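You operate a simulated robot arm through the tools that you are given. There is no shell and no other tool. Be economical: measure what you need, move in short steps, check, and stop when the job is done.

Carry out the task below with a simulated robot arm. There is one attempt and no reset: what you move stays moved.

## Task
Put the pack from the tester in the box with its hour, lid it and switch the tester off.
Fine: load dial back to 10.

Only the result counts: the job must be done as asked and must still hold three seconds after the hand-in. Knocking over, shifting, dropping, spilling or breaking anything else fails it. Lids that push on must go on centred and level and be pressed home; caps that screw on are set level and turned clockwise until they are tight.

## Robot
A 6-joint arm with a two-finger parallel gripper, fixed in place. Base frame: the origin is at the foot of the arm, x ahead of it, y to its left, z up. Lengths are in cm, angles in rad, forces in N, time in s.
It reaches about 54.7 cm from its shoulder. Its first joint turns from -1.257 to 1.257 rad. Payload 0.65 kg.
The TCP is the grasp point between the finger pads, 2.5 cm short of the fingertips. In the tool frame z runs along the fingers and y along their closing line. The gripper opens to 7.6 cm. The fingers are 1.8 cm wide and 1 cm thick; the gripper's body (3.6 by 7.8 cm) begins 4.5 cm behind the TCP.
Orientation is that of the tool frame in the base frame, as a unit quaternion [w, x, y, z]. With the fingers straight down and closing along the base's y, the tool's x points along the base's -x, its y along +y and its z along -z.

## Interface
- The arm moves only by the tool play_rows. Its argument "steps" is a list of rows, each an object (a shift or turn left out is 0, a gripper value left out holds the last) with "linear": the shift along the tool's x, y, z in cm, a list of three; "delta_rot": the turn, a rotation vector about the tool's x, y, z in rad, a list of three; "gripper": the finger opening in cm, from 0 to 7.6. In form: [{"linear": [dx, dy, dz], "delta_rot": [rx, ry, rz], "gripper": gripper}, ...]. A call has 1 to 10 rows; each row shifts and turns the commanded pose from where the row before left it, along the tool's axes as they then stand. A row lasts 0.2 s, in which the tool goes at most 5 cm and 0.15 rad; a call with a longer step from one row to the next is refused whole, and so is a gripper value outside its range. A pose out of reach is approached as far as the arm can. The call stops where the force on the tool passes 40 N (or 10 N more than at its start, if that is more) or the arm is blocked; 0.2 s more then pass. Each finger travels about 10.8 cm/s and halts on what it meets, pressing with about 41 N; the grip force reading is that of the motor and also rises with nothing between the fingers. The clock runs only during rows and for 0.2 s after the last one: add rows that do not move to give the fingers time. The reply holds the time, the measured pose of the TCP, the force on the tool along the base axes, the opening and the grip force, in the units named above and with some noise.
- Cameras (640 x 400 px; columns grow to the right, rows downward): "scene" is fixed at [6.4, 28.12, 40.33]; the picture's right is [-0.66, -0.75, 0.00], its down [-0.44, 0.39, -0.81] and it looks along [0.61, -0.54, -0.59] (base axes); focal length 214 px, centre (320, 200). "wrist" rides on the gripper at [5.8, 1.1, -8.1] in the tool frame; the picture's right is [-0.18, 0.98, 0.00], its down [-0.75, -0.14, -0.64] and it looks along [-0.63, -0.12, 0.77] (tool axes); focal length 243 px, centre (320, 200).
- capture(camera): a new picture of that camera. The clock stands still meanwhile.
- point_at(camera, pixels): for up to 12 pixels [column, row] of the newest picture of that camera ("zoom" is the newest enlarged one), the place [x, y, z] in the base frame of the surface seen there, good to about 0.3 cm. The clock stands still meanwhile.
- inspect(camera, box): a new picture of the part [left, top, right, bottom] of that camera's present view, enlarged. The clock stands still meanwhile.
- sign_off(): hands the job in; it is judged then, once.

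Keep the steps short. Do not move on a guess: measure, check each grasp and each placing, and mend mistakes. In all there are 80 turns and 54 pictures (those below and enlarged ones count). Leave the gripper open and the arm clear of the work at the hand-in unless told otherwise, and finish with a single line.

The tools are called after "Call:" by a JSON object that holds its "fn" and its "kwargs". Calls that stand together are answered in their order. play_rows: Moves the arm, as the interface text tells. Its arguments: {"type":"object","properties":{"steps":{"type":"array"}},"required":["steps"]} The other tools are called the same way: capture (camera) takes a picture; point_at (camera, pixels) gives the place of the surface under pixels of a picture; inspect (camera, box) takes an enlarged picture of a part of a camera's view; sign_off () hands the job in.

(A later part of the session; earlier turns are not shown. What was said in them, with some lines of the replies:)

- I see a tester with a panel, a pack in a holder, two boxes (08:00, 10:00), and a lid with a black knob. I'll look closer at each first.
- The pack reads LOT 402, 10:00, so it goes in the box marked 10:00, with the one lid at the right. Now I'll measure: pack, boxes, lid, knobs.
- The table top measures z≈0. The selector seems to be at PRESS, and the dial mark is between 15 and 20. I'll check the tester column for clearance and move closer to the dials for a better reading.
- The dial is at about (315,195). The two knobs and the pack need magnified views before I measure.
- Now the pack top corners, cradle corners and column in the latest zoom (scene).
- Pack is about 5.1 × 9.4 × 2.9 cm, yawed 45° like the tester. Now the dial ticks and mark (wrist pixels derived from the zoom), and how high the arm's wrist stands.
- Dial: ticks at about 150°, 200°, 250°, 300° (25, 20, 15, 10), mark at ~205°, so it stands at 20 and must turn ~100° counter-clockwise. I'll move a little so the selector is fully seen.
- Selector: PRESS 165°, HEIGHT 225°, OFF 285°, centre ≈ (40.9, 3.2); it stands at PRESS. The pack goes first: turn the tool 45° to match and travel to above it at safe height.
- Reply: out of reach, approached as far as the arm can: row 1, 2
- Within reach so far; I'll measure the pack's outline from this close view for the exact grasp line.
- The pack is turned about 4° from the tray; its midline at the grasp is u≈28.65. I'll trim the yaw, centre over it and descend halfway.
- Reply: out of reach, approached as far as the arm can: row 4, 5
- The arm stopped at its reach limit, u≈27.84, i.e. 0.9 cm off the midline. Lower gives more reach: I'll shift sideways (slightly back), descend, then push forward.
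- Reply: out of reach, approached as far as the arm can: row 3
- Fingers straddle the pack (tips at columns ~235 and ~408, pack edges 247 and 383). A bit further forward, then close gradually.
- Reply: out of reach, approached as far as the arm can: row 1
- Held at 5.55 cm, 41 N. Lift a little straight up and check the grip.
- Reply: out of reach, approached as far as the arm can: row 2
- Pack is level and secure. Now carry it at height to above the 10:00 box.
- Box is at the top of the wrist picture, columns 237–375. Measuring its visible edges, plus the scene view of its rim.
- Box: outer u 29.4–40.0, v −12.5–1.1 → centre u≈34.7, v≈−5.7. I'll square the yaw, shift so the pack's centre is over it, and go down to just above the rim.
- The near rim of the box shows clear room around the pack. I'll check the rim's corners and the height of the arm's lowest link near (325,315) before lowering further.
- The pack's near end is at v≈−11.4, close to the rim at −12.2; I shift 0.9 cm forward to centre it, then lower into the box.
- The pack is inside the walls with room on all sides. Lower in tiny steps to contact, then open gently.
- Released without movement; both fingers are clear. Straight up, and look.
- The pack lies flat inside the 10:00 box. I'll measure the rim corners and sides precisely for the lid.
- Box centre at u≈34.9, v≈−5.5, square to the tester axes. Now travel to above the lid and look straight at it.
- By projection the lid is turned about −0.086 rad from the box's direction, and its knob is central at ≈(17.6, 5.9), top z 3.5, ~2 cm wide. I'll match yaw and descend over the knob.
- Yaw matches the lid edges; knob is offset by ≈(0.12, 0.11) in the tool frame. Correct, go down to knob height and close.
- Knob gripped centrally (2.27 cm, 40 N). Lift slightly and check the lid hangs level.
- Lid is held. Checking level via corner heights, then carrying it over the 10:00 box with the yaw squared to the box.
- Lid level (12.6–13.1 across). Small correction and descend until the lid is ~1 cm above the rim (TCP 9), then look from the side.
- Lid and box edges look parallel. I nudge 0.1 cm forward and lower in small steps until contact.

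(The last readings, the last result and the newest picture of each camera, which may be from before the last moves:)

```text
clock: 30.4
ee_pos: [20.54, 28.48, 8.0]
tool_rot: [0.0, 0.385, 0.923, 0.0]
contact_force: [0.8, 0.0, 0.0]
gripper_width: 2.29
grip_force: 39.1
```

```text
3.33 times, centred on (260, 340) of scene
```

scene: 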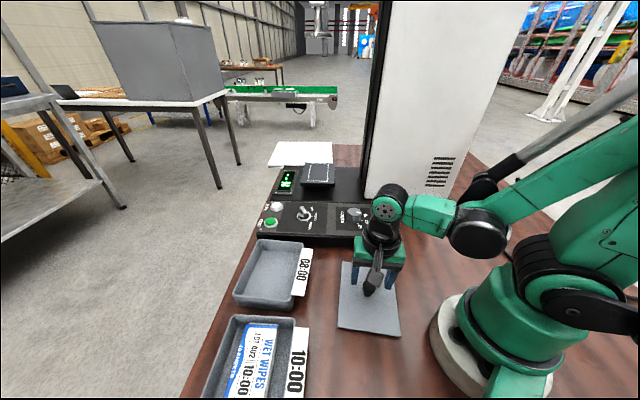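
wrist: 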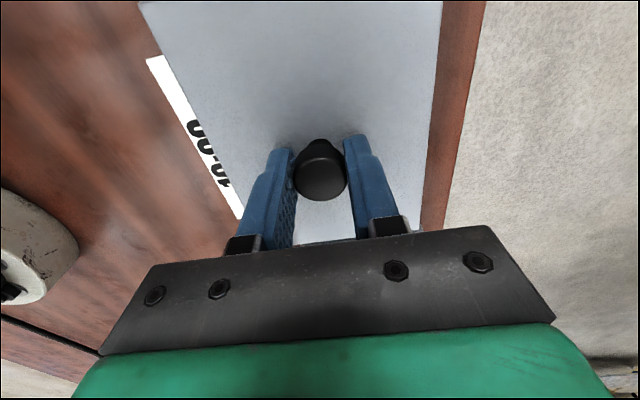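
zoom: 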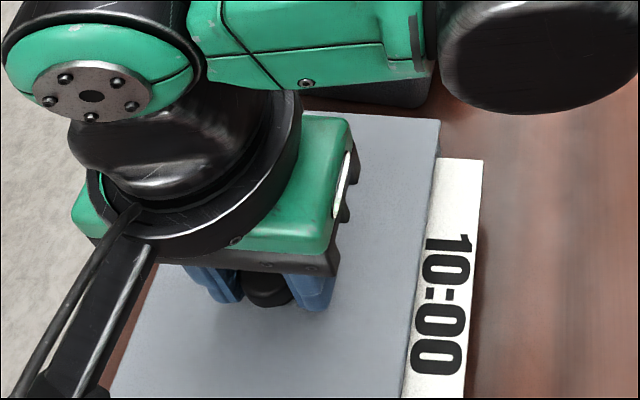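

Call:
{"fn": "play_rows", "kwargs": {"steps": [{"linear": [0, 0, 0.2]}, {"linear": [0, 0, 0.2]}, {"linear": [0, 0, 0]}]}}

Call:
{"fn": "play_rows", "kwargs": {"steps": [{"linear": [0, 0, 0.2]}, {"linear": [0, 0, 0]}]}}

```text
clock: 31.2
ee_pos: [20.66, 28.56, 7.61]
tool_rot: [0.0, 0.385, 0.923, 0.001]
contact_force: [0.6, -0.1, -0.4]
gripper_width: 2.27
grip_force: 39.2
```

```text
clock: 31.8
ee_pos: [20.66, 28.54, 7.48]
tool_rot: [0.001, 0.385, 0.923, 0.0]
contact_force: [1.1, -0.7, 12.7]
gripper_width: 2.26
grip_force: 38.7
```

Contact: 12.7 N at TCP 7.48. Press further in small steps.

Call:
{"fn": "play_rows", "kwargs": {"steps": [{"linear": [0, 0, 0.2]}, {"linear": [0, 0, 0]}]}}

Call:
{"fn": "inspect", "kwargs": {"camera": "scene", "box": [180, 280, 340, 400]}}

```text
clock: 32.4
ee_pos: [20.68, 28.55, 7.14]
tool_rot: [-0.001, 0.385, 0.923, 0.002]
contact_force: [-2.8, -0.6, 31.7]
gripper_width: 2.27
grip_force: 39.7
```

```text
3.33 times, centred on (260, 340) of scene
```

zoom: 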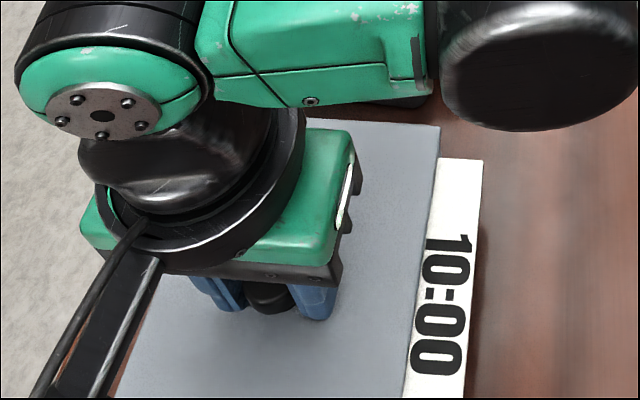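

Now 31.7 N at 7.14, so the lid skirt has gone over the rim ~0.7 cm. One more tiny press to confirm it is home.

Call:
{"fn": "play_rows", "kwargs": {"steps": [{"linear": [0, 0, 0.1]}, {"linear": [0, 0, 0]}]}}

```text
clock: 33.0
ee_pos: [20.65, 28.59, 7.11]
tool_rot: [0.001, 0.384, 0.923, 0.001]
contact_force: [-2.9, -2.9, 31.7]
gripper_width: 2.25
grip_force: 39.4
```

Call:
{"fn": "play_rows", "kwargs": {"steps": [{"linear": [0, 0, 0.15]}, {"linear": [0, 0, 0]}]}}

```text
clock: 33.6
ee_pos: [20.55, 28.74, 6.98]
tool_rot: [0.0, 0.385, 0.923, 0.0]
contact_force: [-0.6, -1.3, 31.7]
gripper_width: 2.27
grip_force: 39.2
```

Force stays at 31.7 N while the TCP creeps: the fingers are probably sliding on the knob. I release, rise and look at how the lid sits.

Call:
{"fn": "play_rows", "kwargs": {"steps": [{"linear": [0, 0, -0.2]}, {"gripper": 4.5}, {"gripper": 4.5}, {"linear": [0, 0, -3]}, {"linear": [0, 0, -4]}, {"linear": [0, 0, -4]}, {"linear": [0, 0, -2]}, {"linear": [0, 0, 0]}]}}

Call:
{"fn": "capture", "kwargs": {"camera": "wrist"}}

Call:
{"fn": "capture", "kwargs": {"camera": "scene"}}

```text
clock: 35.4
ee_pos: [20.63, 28.66, 20.2]
tool_rot: [0.0, 0.385, 0.923, 0.001]
contact_force: [0.9, 0.3, 0.0]
gripper_width: 4.46
grip_force: 0.1
```

```text
12 pictures are left
```

wrist: 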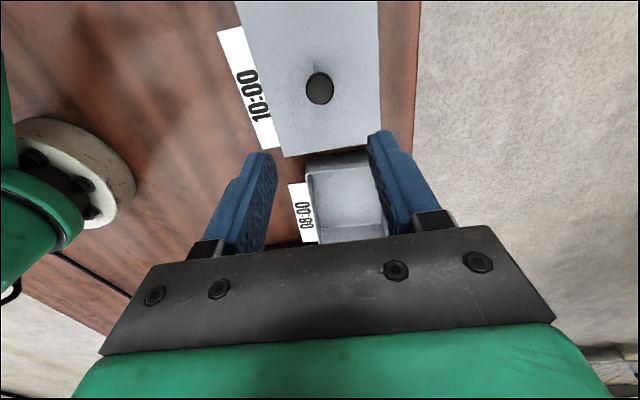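

```text
11 pictures are left
```

scene: 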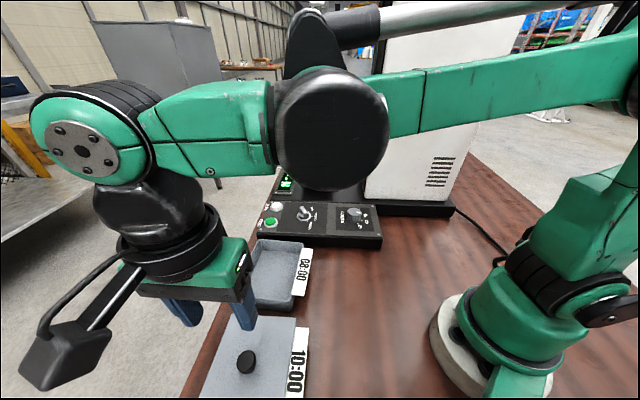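

Call:
{"fn": "point_at", "kwargs": {"camera": "wrist", "pixels": [[245, 20], [370, 10], [286, 150], [378, 138], [265, 80], [372, 75], [320, 130], [320, 88], [319, 50], [330, 147]]}}

Call:
{"fn": "inspect", "kwargs": {"camera": "wrist", "box": [220, 0, 400, 180]}}

Call:
{"fn": "point_at", "kwargs": {"camera": "scene", "pixels": [[262, 322], [290, 322], [285, 390], [210, 395], [265, 375], [246, 358], [236, 330]]}}

```text
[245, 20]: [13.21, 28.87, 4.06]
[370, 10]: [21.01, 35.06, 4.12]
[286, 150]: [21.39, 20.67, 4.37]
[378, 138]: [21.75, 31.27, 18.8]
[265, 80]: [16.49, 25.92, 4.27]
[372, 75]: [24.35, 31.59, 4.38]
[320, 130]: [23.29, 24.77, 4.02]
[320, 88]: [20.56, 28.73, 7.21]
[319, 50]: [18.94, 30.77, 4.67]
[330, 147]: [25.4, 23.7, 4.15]
```

```text
2.22 times, centred on (310, 90) of wrist
```

zoom: 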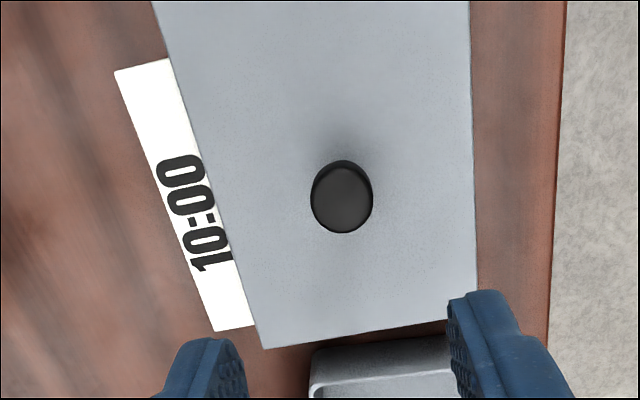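

```text
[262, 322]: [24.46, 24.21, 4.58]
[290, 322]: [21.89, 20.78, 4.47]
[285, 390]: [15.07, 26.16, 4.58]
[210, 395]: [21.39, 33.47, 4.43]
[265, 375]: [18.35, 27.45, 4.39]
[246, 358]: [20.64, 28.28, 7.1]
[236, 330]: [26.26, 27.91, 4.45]
```

Lid is level and square, but its top reads ≈4.4, about where contact began. I'll press on the knob's top with closed fingertips (contact expected at TCP ≈9.65).

Call:
{"fn": "play_rows", "kwargs": {"steps": [{"gripper": 0}, {"gripper": 0}, {"linear": [0, 0, 4]}, {"linear": [0, 0, 4]}, {"linear": [0, 0, 1.8]}, {"linear": [0, 0, 0]}]}}

Call:
{"fn": "play_rows", "kwargs": {"steps": [{"linear": [0, 0, 0.3]}, {"linear": [0, 0, 0.3]}, {"linear": [0, 0, 0.2]}, {"linear": [0, 0, 0]}]}}

```text
clock: 36.8
ee_pos: [20.68, 28.76, 10.37]
tool_rot: [0.001, 0.385, 0.923, 0.0]
contact_force: [-0.3, -0.3, 0.2]
gripper_width: 0.0
grip_force: 23.6
```

```text
clock: 37.8
ee_pos: [20.66, 28.71, 9.58]
tool_rot: [0.001, 0.385, 0.923, 0.001]
contact_force: [-0.4, -2.9, 30.0]
gripper_width: 0.01
grip_force: 23.2
```

Call:
{"fn": "play_rows", "kwargs": {"steps": [{"linear": [0, 0, 0.1]}, {"linear": [0, 0, 0.1]}, {"linear": [0, 0, 0.1]}, {"linear": [0, 0, 0]}]}}

```text
clock: 38.1
ee_pos: [20.59, 28.78, 9.52]
tool_rot: [0.001, 0.385, 0.923, 0.0]
contact_force: [-0.7, -0.7, 22.2]
gripper_width: 0.0
grip_force: 23.8
stopped in row 1: the force on the tool passed its limit (the readings are from after the stop); the commanded pose is now the measured one
```

It stopped at 40 N with hardly any motion (9.58→9.52). One more firm press to see whether anything still gives.

Call:
{"fn": "play_rows", "kwargs": {"steps": [{"linear": [0, 0, 0.1]}, {"linear": [0, 0, 0]}]}}

Call:
{"fn": "play_rows", "kwargs": {"steps": [{"linear": [0, 0, 0.1]}, {"linear": [0, 0, 0]}]}}

```text
clock: 38.5
ee_pos: [20.54, 28.73, 9.56]
tool_rot: [0.0, 0.385, 0.923, 0.001]
contact_force: [-0.1, 0.4, 19.8]
gripper_width: 0.01
grip_force: 23.7
stopped in row 1: the force on the tool passed its limit (the readings are from after the stop); the commanded pose is now the measured one
```

```text
clock: 38.9
ee_pos: [20.72, 28.71, 9.56]
tool_rot: [0.0, 0.386, 0.923, 0.0]
contact_force: [-1.5, -1.6, 20.0]
gripper_width: 0.0
grip_force: 23.5
stopped in row 1: the force on the tool passed its limit (the readings are from after the stop); the commanded pose is now the measured one
```

No further travel: the lid is home. Raise, open, and go over to the selector at height, turning the tool so the fingers close across its bar.

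Call:
{"fn": "play_rows", "kwargs": {"steps": [{"linear": [0, 0, -3]}, {"linear": [0, 0, -4]}, {"linear": [0, 0, -4], "gripper": 4.5}, {"delta_rot": [0, 0, -0.14]}, {"delta_rot": [0, 0, -0.14]}, {"delta_rot": [0, 0, -0.14]}, {"delta_rot": [0, 0, -0.11]}, {"linear": [0, 0, 0]}]}}

Call:
{"fn": "play_rows", "kwargs": {"steps": [{"linear": [-3.74, -2.77, 0]}, {"linear": [-3.74, -2.77, 0]}, {"linear": [-3.74, -2.77, 0]}, {"linear": [-3.74, -2.77, 0]}, {"linear": [-3.74, -2.77, 0]}, {"linear": [-3.74, -2.77, 0]}, {"linear": [-3.74, -2.77, 0]}, {"linear": [0, 0, 4]}, {"linear": [0, 0, 3]}, {"linear": [0, 0, 0]}]}}

Call:
{"fn": "capture", "kwargs": {"camera": "wrist"}}

```text
clock: 40.7
ee_pos: [20.65, 28.66, 20.49]
tool_rot: [0.0, 0.129, 0.992, 0.0]
contact_force: [-0.1, 0.2, -0.6]
gripper_width: 4.5
grip_force: 0.1
```

```text
clock: 42.9
ee_pos: [40.87, 3.16, 13.57]
tool_rot: [-0.001, 0.131, 0.991, 0.001]
contact_force: [-0.2, -0.4, -0.7]
gripper_width: 4.49
grip_force: 0.1
```

```text
9 pictures are left
```

wrist: 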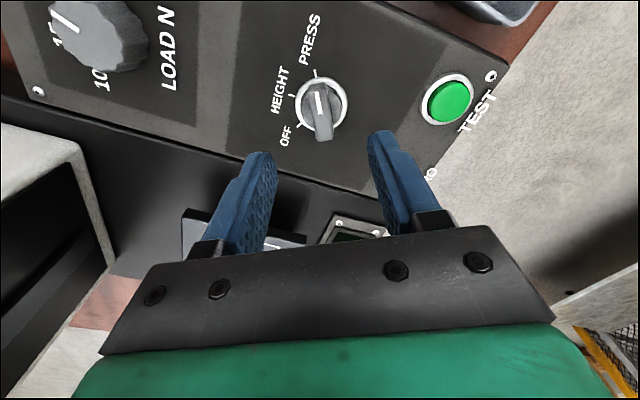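

Selector centre is ≈(0.3, 0.17) off in the tool frame. Correct, descend so tips are at z≈5.2, and close on the bar.

Call:
{"fn": "play_rows", "kwargs": {"steps": [{"linear": [0.25, 0.15, 3]}, {"linear": [0, 0, 2.8]}, {"linear": [0, 0, 0]}, {"gripper": 2.2}, {"gripper": 1.2}, {"gripper": 0.6}, {"gripper": 0.6}]}}

Call:
{"fn": "capture", "kwargs": {"camera": "wrist"}}

```text
clock: 44.5
ee_pos: [40.68, 3.33, 7.76]
tool_rot: [0.0, 0.131, 0.991, -0.001]
contact_force: [-9.0, -21.5, -25.0]
gripper_width: 2.74
grip_force: 42.3
```

```text
8 pictures are left
```

wrist: 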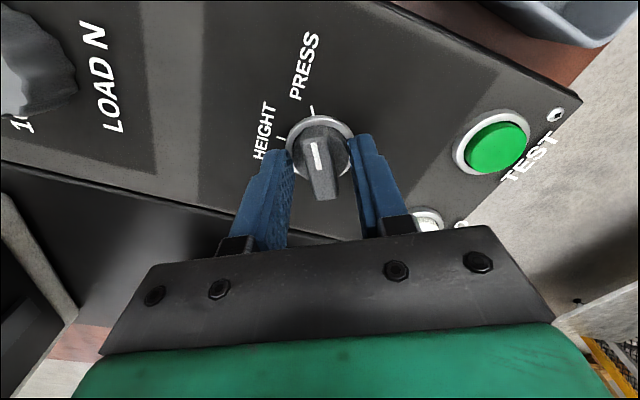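

The fingers met the wider base disc (2.74 cm) instead of the bar. Open, raise 0.75, and close again on the bar.

Call:
{"fn": "play_rows", "kwargs": {"steps": [{"gripper": 4.0}, {"gripper": 4.0}, {"linear": [0, -0.05, -0.75]}, {"linear": [0, 0, 0]}, {"gripper": 2.0}, {"gripper": 0.5}, {"gripper": 0.5}, {"gripper": 0.5}]}}

```text
clock: 46.3
ee_pos: [40.61, 3.39, 8.53]
tool_rot: [0.0, 0.13, 0.992, 0.0]
contact_force: [-3.7, -6.1, 4.9]
gripper_width: 1.23
grip_force: 32.7
```

On the bar now (1.23 cm). Turn counter-clockwise 60° first (to HEIGHT) and check.

Call:
{"fn": "play_rows", "kwargs": {"steps": [{"delta_rot": [0, 0, -0.15]}, {"delta_rot": [0, 0, -0.15]}, {"delta_rot": [0, 0, -0.15]}, {"delta_rot": [0, 0, -0.15]}, {"delta_rot": [0, 0, -0.15]}, {"delta_rot": [0, 0, -0.15]}, {"delta_rot": [0, 0, -0.15]}, {"linear": [0, 0, 0]}]}}

```text
clock: 48.1
ee_pos: [40.76, 3.25, 8.5]
tool_rot: [0.0, -0.384, 0.923, -0.002]
contact_force: [-10.9, -26.7, 2.4]
gripper_width: 1.24
grip_force: 32.5
```

The knob pulls the tool toward −y (27 N), so the axis is slightly that way. I relax by ≈0.2 cm and turn the remaining 60° to OFF.

Call:
{"fn": "play_rows", "kwargs": {"steps": [{"linear": [0.15, -0.08, 0]}, {"linear": [0, 0, 0]}]}}

```text
clock: 48.7
ee_pos: [40.63, 3.29, 8.53]
tool_rot: [0.002, -0.384, 0.923, 0.0]
contact_force: [10.2, -7.6, 3.7]
gripper_width: 1.23
grip_force: 32.7
```

Call:
{"fn": "play_rows", "kwargs": {"steps": [{"delta_rot": [0, 0, -0.15]}, {"delta_rot": [0, 0, -0.15]}, {"delta_rot": [0, 0, -0.15]}, {"delta_rot": [0, 0, -0.15]}, {"delta_rot": [0, 0, -0.15]}, {"delta_rot": [0, 0, -0.15]}, {"delta_rot": [0, 0, -0.15]}, {"linear": [0, 0, 0]}]}}

Call:
{"fn": "inspect", "kwargs": {"camera": "scene", "box": [255, 170, 395, 260]}}

```text
clock: 50.5
ee_pos: [40.79, 3.29, 8.65]
tool_rot: [-0.003, 0.796, -0.606, 0.003]
contact_force: [36.2, 6.3, -8.2]
gripper_width: 1.2
grip_force: 32.6
```

```text
4.44 times, centred on (325, 215) of scene
```

zoom: 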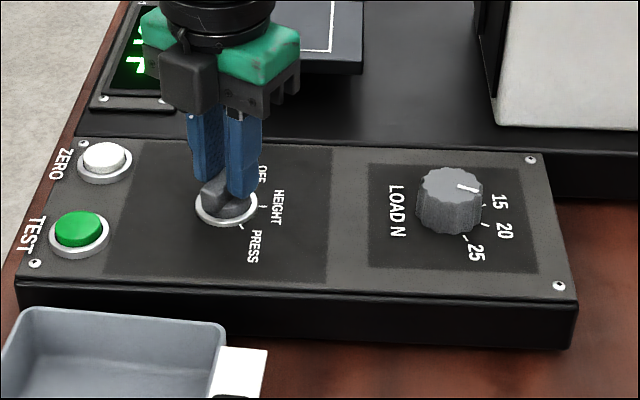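

The tool reports a full 120° turned. Open, rise and look at the selector from the wrist camera.

Call:
{"fn": "play_rows", "kwargs": {"steps": [{"gripper": 3.0}, {"gripper": 4.0}, {"linear": [0, 0, -3]}, {"linear": [0, 0, -4]}, {"linear": [0, 0, 0]}]}}

Call:
{"fn": "capture", "kwargs": {"camera": "wrist"}}

```text
clock: 51.7
ee_pos: [40.64, 3.19, 15.46]
tool_rot: [0.0, 0.795, -0.607, 0.0]
contact_force: [-0.4, 0.7, 0.5]
gripper_width: 3.98
grip_force: 0.1
```

```text
6 pictures are left
```

wrist: 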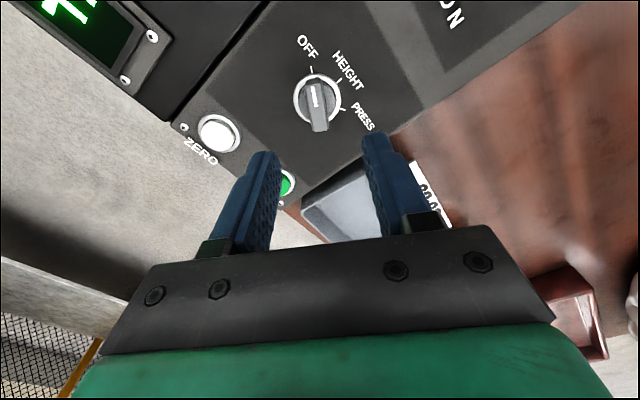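

The selector mark points to the OFF tick. The display still seems lit; one enlarged look at selector and display.

Call:
{"fn": "inspect", "kwargs": {"camera": "wrist", "box": [40, 0, 380, 150]}}

```text
1.88 times, centred on (210, 75) of wrist
```

zoom: 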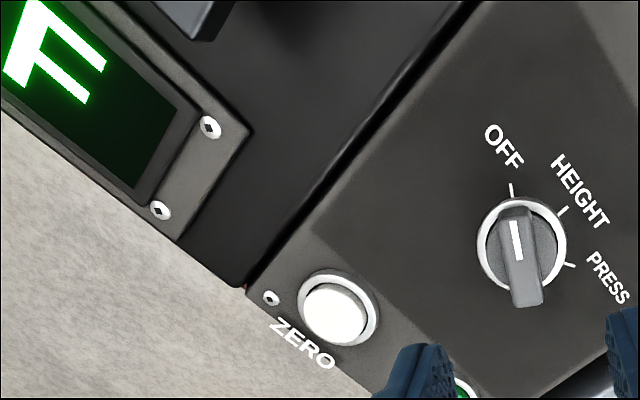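

The display now reads "..F" (OFF). Now the dial: turn the tool back to −35° yaw and move above it.

Call:
{"fn": "play_rows", "kwargs": {"steps": [{"delta_rot": [0, 0, 0.144], "gripper": 5.5}, {"delta_rot": [0, 0, 0.144]}, {"delta_rot": [0, 0, 0.144]}, {"delta_rot": [0, 0, 0.144]}, {"delta_rot": [0, 0, 0.144]}, {"delta_rot": [0, 0, 0.144]}, {"delta_rot": [0, 0, 0.144]}, {"delta_rot": [0, 0, 0.144]}, {"delta_rot": [0, 0, 0.144]}, {"delta_rot": [0, 0, 0.144]}]}}

Call:
{"fn": "play_rows", "kwargs": {"steps": [{"delta_rot": [0, 0, 0.144]}, {"delta_rot": [0, 0, 0.144]}, {"delta_rot": [0, 0, 0.144]}, {"delta_rot": [0, 0, 0.144]}, {"delta_rot": [0, 0, 0.144]}, {"delta_rot": [0, 0, 0.144]}, {"delta_rot": [0, 0, 0.144]}, {"linear": [0, 0, 0]}]}}

Call:
{"fn": "play_rows", "kwargs": {"steps": [{"linear": [0.74, -4.08, 0]}, {"linear": [0.74, -4.08, 0]}, {"linear": [0.74, -4.08, 0]}, {"linear": [0, 0, 2]}, {"linear": [0, 0, 0]}]}}

Call:
{"fn": "capture", "kwargs": {"camera": "wrist"}}

```text
clock: 53.9
ee_pos: [40.62, 3.22, 15.49]
tool_rot: [0.0, -0.197, 0.98, 0.0]
contact_force: [0.7, 0.0, 0.7]
gripper_width: 5.5
grip_force: 0.1
```

```text
clock: 55.7
ee_pos: [40.63, 3.21, 15.41]
tool_rot: [0.0, 0.301, 0.954, 0.0]
contact_force: [0.1, 0.5, 0.3]
gripper_width: 5.51
grip_force: 0.0
```

```text
clock: 56.9
ee_pos: [31.81, -5.6, 13.42]
tool_rot: [0.0, 0.3, 0.954, 0.0]
contact_force: [-0.3, 0.1, -0.1]
gripper_width: 5.52
grip_force: 0.1
```

```text
4 pictures are left
```

wrist: 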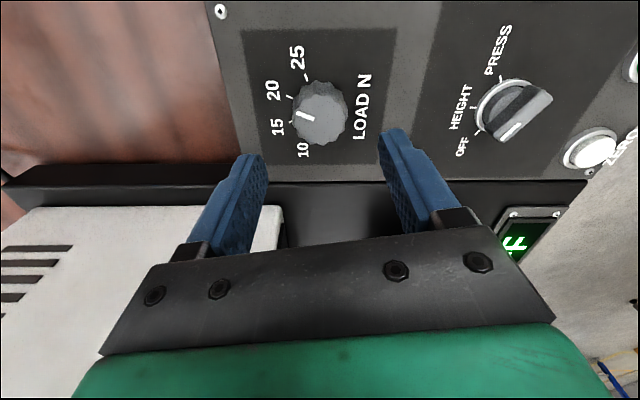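

Projected: ticks 25/20/15 spaced ~45°, mark on 20, dial axis right under the TCP. So 90° counter-clockwise to 10. Descend and grip the dial.

Call:
{"fn": "play_rows", "kwargs": {"steps": [{"linear": [0, 0.04, 3]}, {"linear": [0, 0, 2.7]}, {"linear": [0, 0, 0]}, {"gripper": 3.5}, {"gripper": 2.2}, {"gripper": 2.2}, {"gripper": 2.2}]}}

```text
clock: 58.5
ee_pos: [31.67, -5.58, 7.71]
tool_rot: [0.0, 0.301, 0.954, -0.001]
contact_force: [-11.3, -13.5, -20.4]
gripper_width: 3.43
grip_force: 45.4
```

Gripped (3.43 cm); a 17 N side force says the axis is ~0.1 cm toward −tool-y. Relax that, then see.

Call:
{"fn": "play_rows", "kwargs": {"steps": [{"linear": [0, -0.1, 0]}, {"linear": [0, 0, 0]}]}}

```text
clock: 59.1
ee_pos: [31.73, -5.69, 7.82]
tool_rot: [-0.001, 0.301, 0.954, 0.001]
contact_force: [-15.5, -8.3, -3.7]
gripper_width: 3.4
grip_force: 45.5
```

Call:
{"fn": "play_rows", "kwargs": {"steps": [{"delta_rot": [0, 0, -0.143]}, {"delta_rot": [0, 0, -0.143]}, {"delta_rot": [0, 0, -0.143]}, {"delta_rot": [0, 0, -0.143]}, {"delta_rot": [0, 0, -0.143]}, {"linear": [0, 0, 0]}]}}

```text
clock: 60.5
ee_pos: [31.69, -5.64, 7.72]
tool_rot: [0.0, -0.054, 0.999, 0.0]
contact_force: [-23.4, -13.1, 11.9]
gripper_width: 3.42
grip_force: 44.5
```

Turned ~41° with a moderate side force; relax 0.1 cm and continue the remaining 49°.

Call:
{"fn": "play_rows", "kwargs": {"steps": [{"linear": [0.1, -0.04, 0]}, {"delta_rot": [0, 0, -0.143]}, {"delta_rot": [0, 0, -0.143]}, {"delta_rot": [0, 0, -0.143]}, {"delta_rot": [0, 0, -0.143]}, {"delta_rot": [0, 0, -0.143]}, {"delta_rot": [0, 0, -0.143]}, {"linear": [0, 0, 0]}]}}

Call:
{"fn": "play_rows", "kwargs": {"steps": [{"gripper": 4.5}, {"gripper": 5.5}, {"linear": [0, 0, -3]}, {"linear": [0, 0, -3]}, {"linear": [0, 0, 0]}]}}

Call:
{"fn": "capture", "kwargs": {"camera": "wrist"}}

```text
clock: 62.3
ee_pos: [31.74, -5.77, 7.88]
tool_rot: [0.002, -0.464, 0.886, -0.001]
contact_force: [22.6, -21.1, -24.3]
gripper_width: 3.41
grip_force: 45.2
```

```text
clock: 63.5
ee_pos: [31.57, -5.74, 13.83]
tool_rot: [0.0, -0.463, 0.886, 0.0]
contact_force: [0.6, -0.4, 0.8]
gripper_width: 5.5
grip_force: 0.0
```

```text
3 pictures are left
```

wrist: 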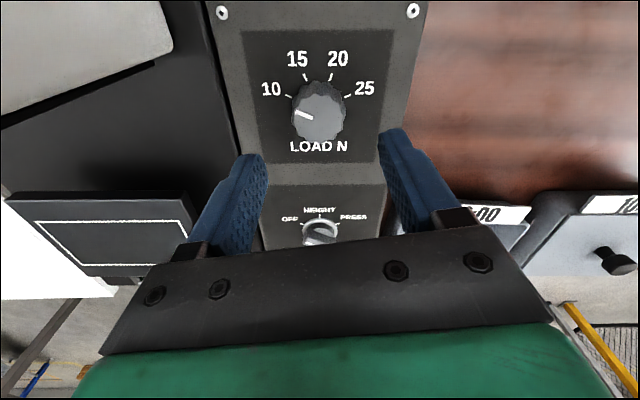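

The mark now points near 10, possibly slightly past. An enlarged view to measure it.

Call:
{"fn": "inspect", "kwargs": {"camera": "wrist", "box": [260, 50, 380, 140]}}

Call:
{"fn": "point_at", "kwargs": {"camera": "zoom", "pixels": [[190, 185], [230, 110], [330, 110], [400, 180], [220, 250], [285, 275], [320, 290]]}}

```text
4.44 times, centred on (320, 95) of wrist
```

zoom: 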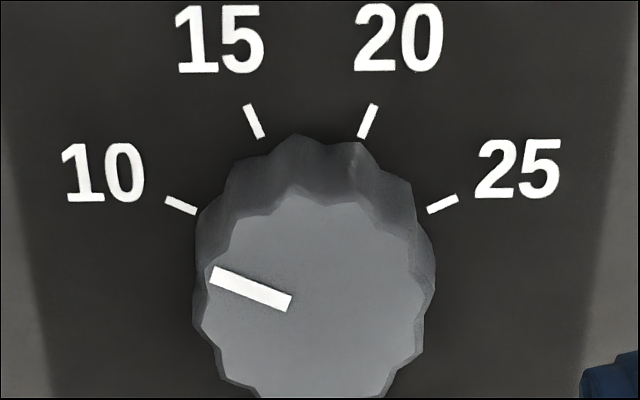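

```text
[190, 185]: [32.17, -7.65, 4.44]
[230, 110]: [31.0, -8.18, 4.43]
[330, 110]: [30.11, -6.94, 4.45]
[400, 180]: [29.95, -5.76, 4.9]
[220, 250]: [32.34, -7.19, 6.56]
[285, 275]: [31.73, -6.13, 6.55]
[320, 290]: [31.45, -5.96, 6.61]
```

The mark's direction (−59.6°) and the 10 tick's (−58.6°) coincide: dial is at 10. Now withdraw upward to a clear place, gripper open, and take a final look.

Call:
{"fn": "play_rows", "kwargs": {"steps": [{"linear": [0, 0, -4], "gripper": 7.0}, {"linear": [0, 0, -4]}, {"linear": [-1.5, 3, -3]}, {"linear": [-1.5, 3, -3]}, {"linear": [-1.5, 3, -3]}, {"linear": [-1.4, 3, -1]}, {"linear": [0, 0, 0]}]}}

Call:
{"fn": "capture", "kwargs": {"camera": "scene"}}

```text
clock: 65.1
ee_pos: [25.3, 5.99, 31.64]
tool_rot: [-0.001, -0.462, 0.887, 0.0]
contact_force: [-0.4, -0.3, 0.0]
gripper_width: 7.02
grip_force: 0.1
```

```text
1 pictures are left
```

scene: 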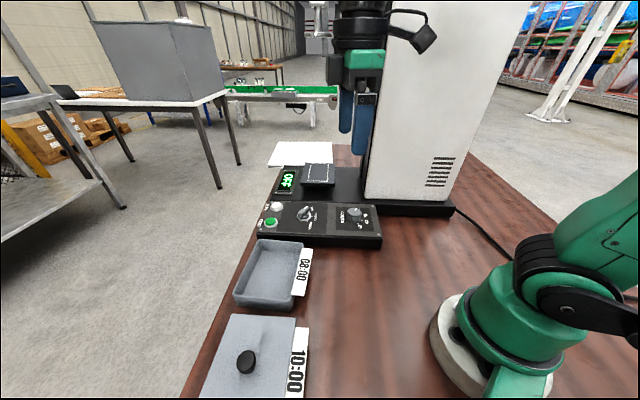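

Display reads OFF, lid on the 10:00 box. Last picture: the lid's seat.

Call:
{"fn": "inspect", "kwargs": {"camera": "scene", "box": [190, 300, 330, 400]}}

Call:
{"fn": "point_at", "kwargs": {"camera": "zoom", "pixels": [[195, 70], [480, 90], [460, 350], [90, 380], [300, 120], [380, 250], [260, 235], [470, 200]]}}

```text
4.00 times, centred on (260, 350) of scene
```

zoom: 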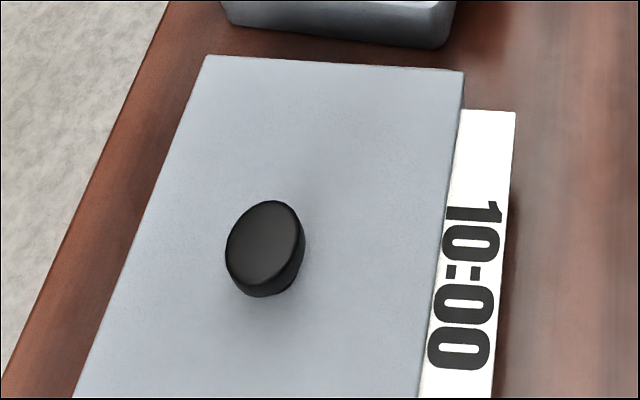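

```text
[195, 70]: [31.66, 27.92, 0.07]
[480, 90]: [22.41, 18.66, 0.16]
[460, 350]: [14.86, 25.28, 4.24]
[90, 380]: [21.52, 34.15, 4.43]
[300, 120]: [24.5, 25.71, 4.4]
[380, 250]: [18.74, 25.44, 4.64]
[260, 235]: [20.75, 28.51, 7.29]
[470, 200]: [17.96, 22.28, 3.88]
```

Lid is level (top ≈4.4, i.e. plate resting on the rim at ≈3.95 with its plug inside) and square; pack inside, tester OFF, dial at 10. Handing in.

Call:
{"fn": "sign_off", "kwargs": {}}

```text
The job is handed in.
```

The 10:00 pack is in the 10:00 box with the lid pressed home, the tester's display reads OFF, and the load dial is back at 10.
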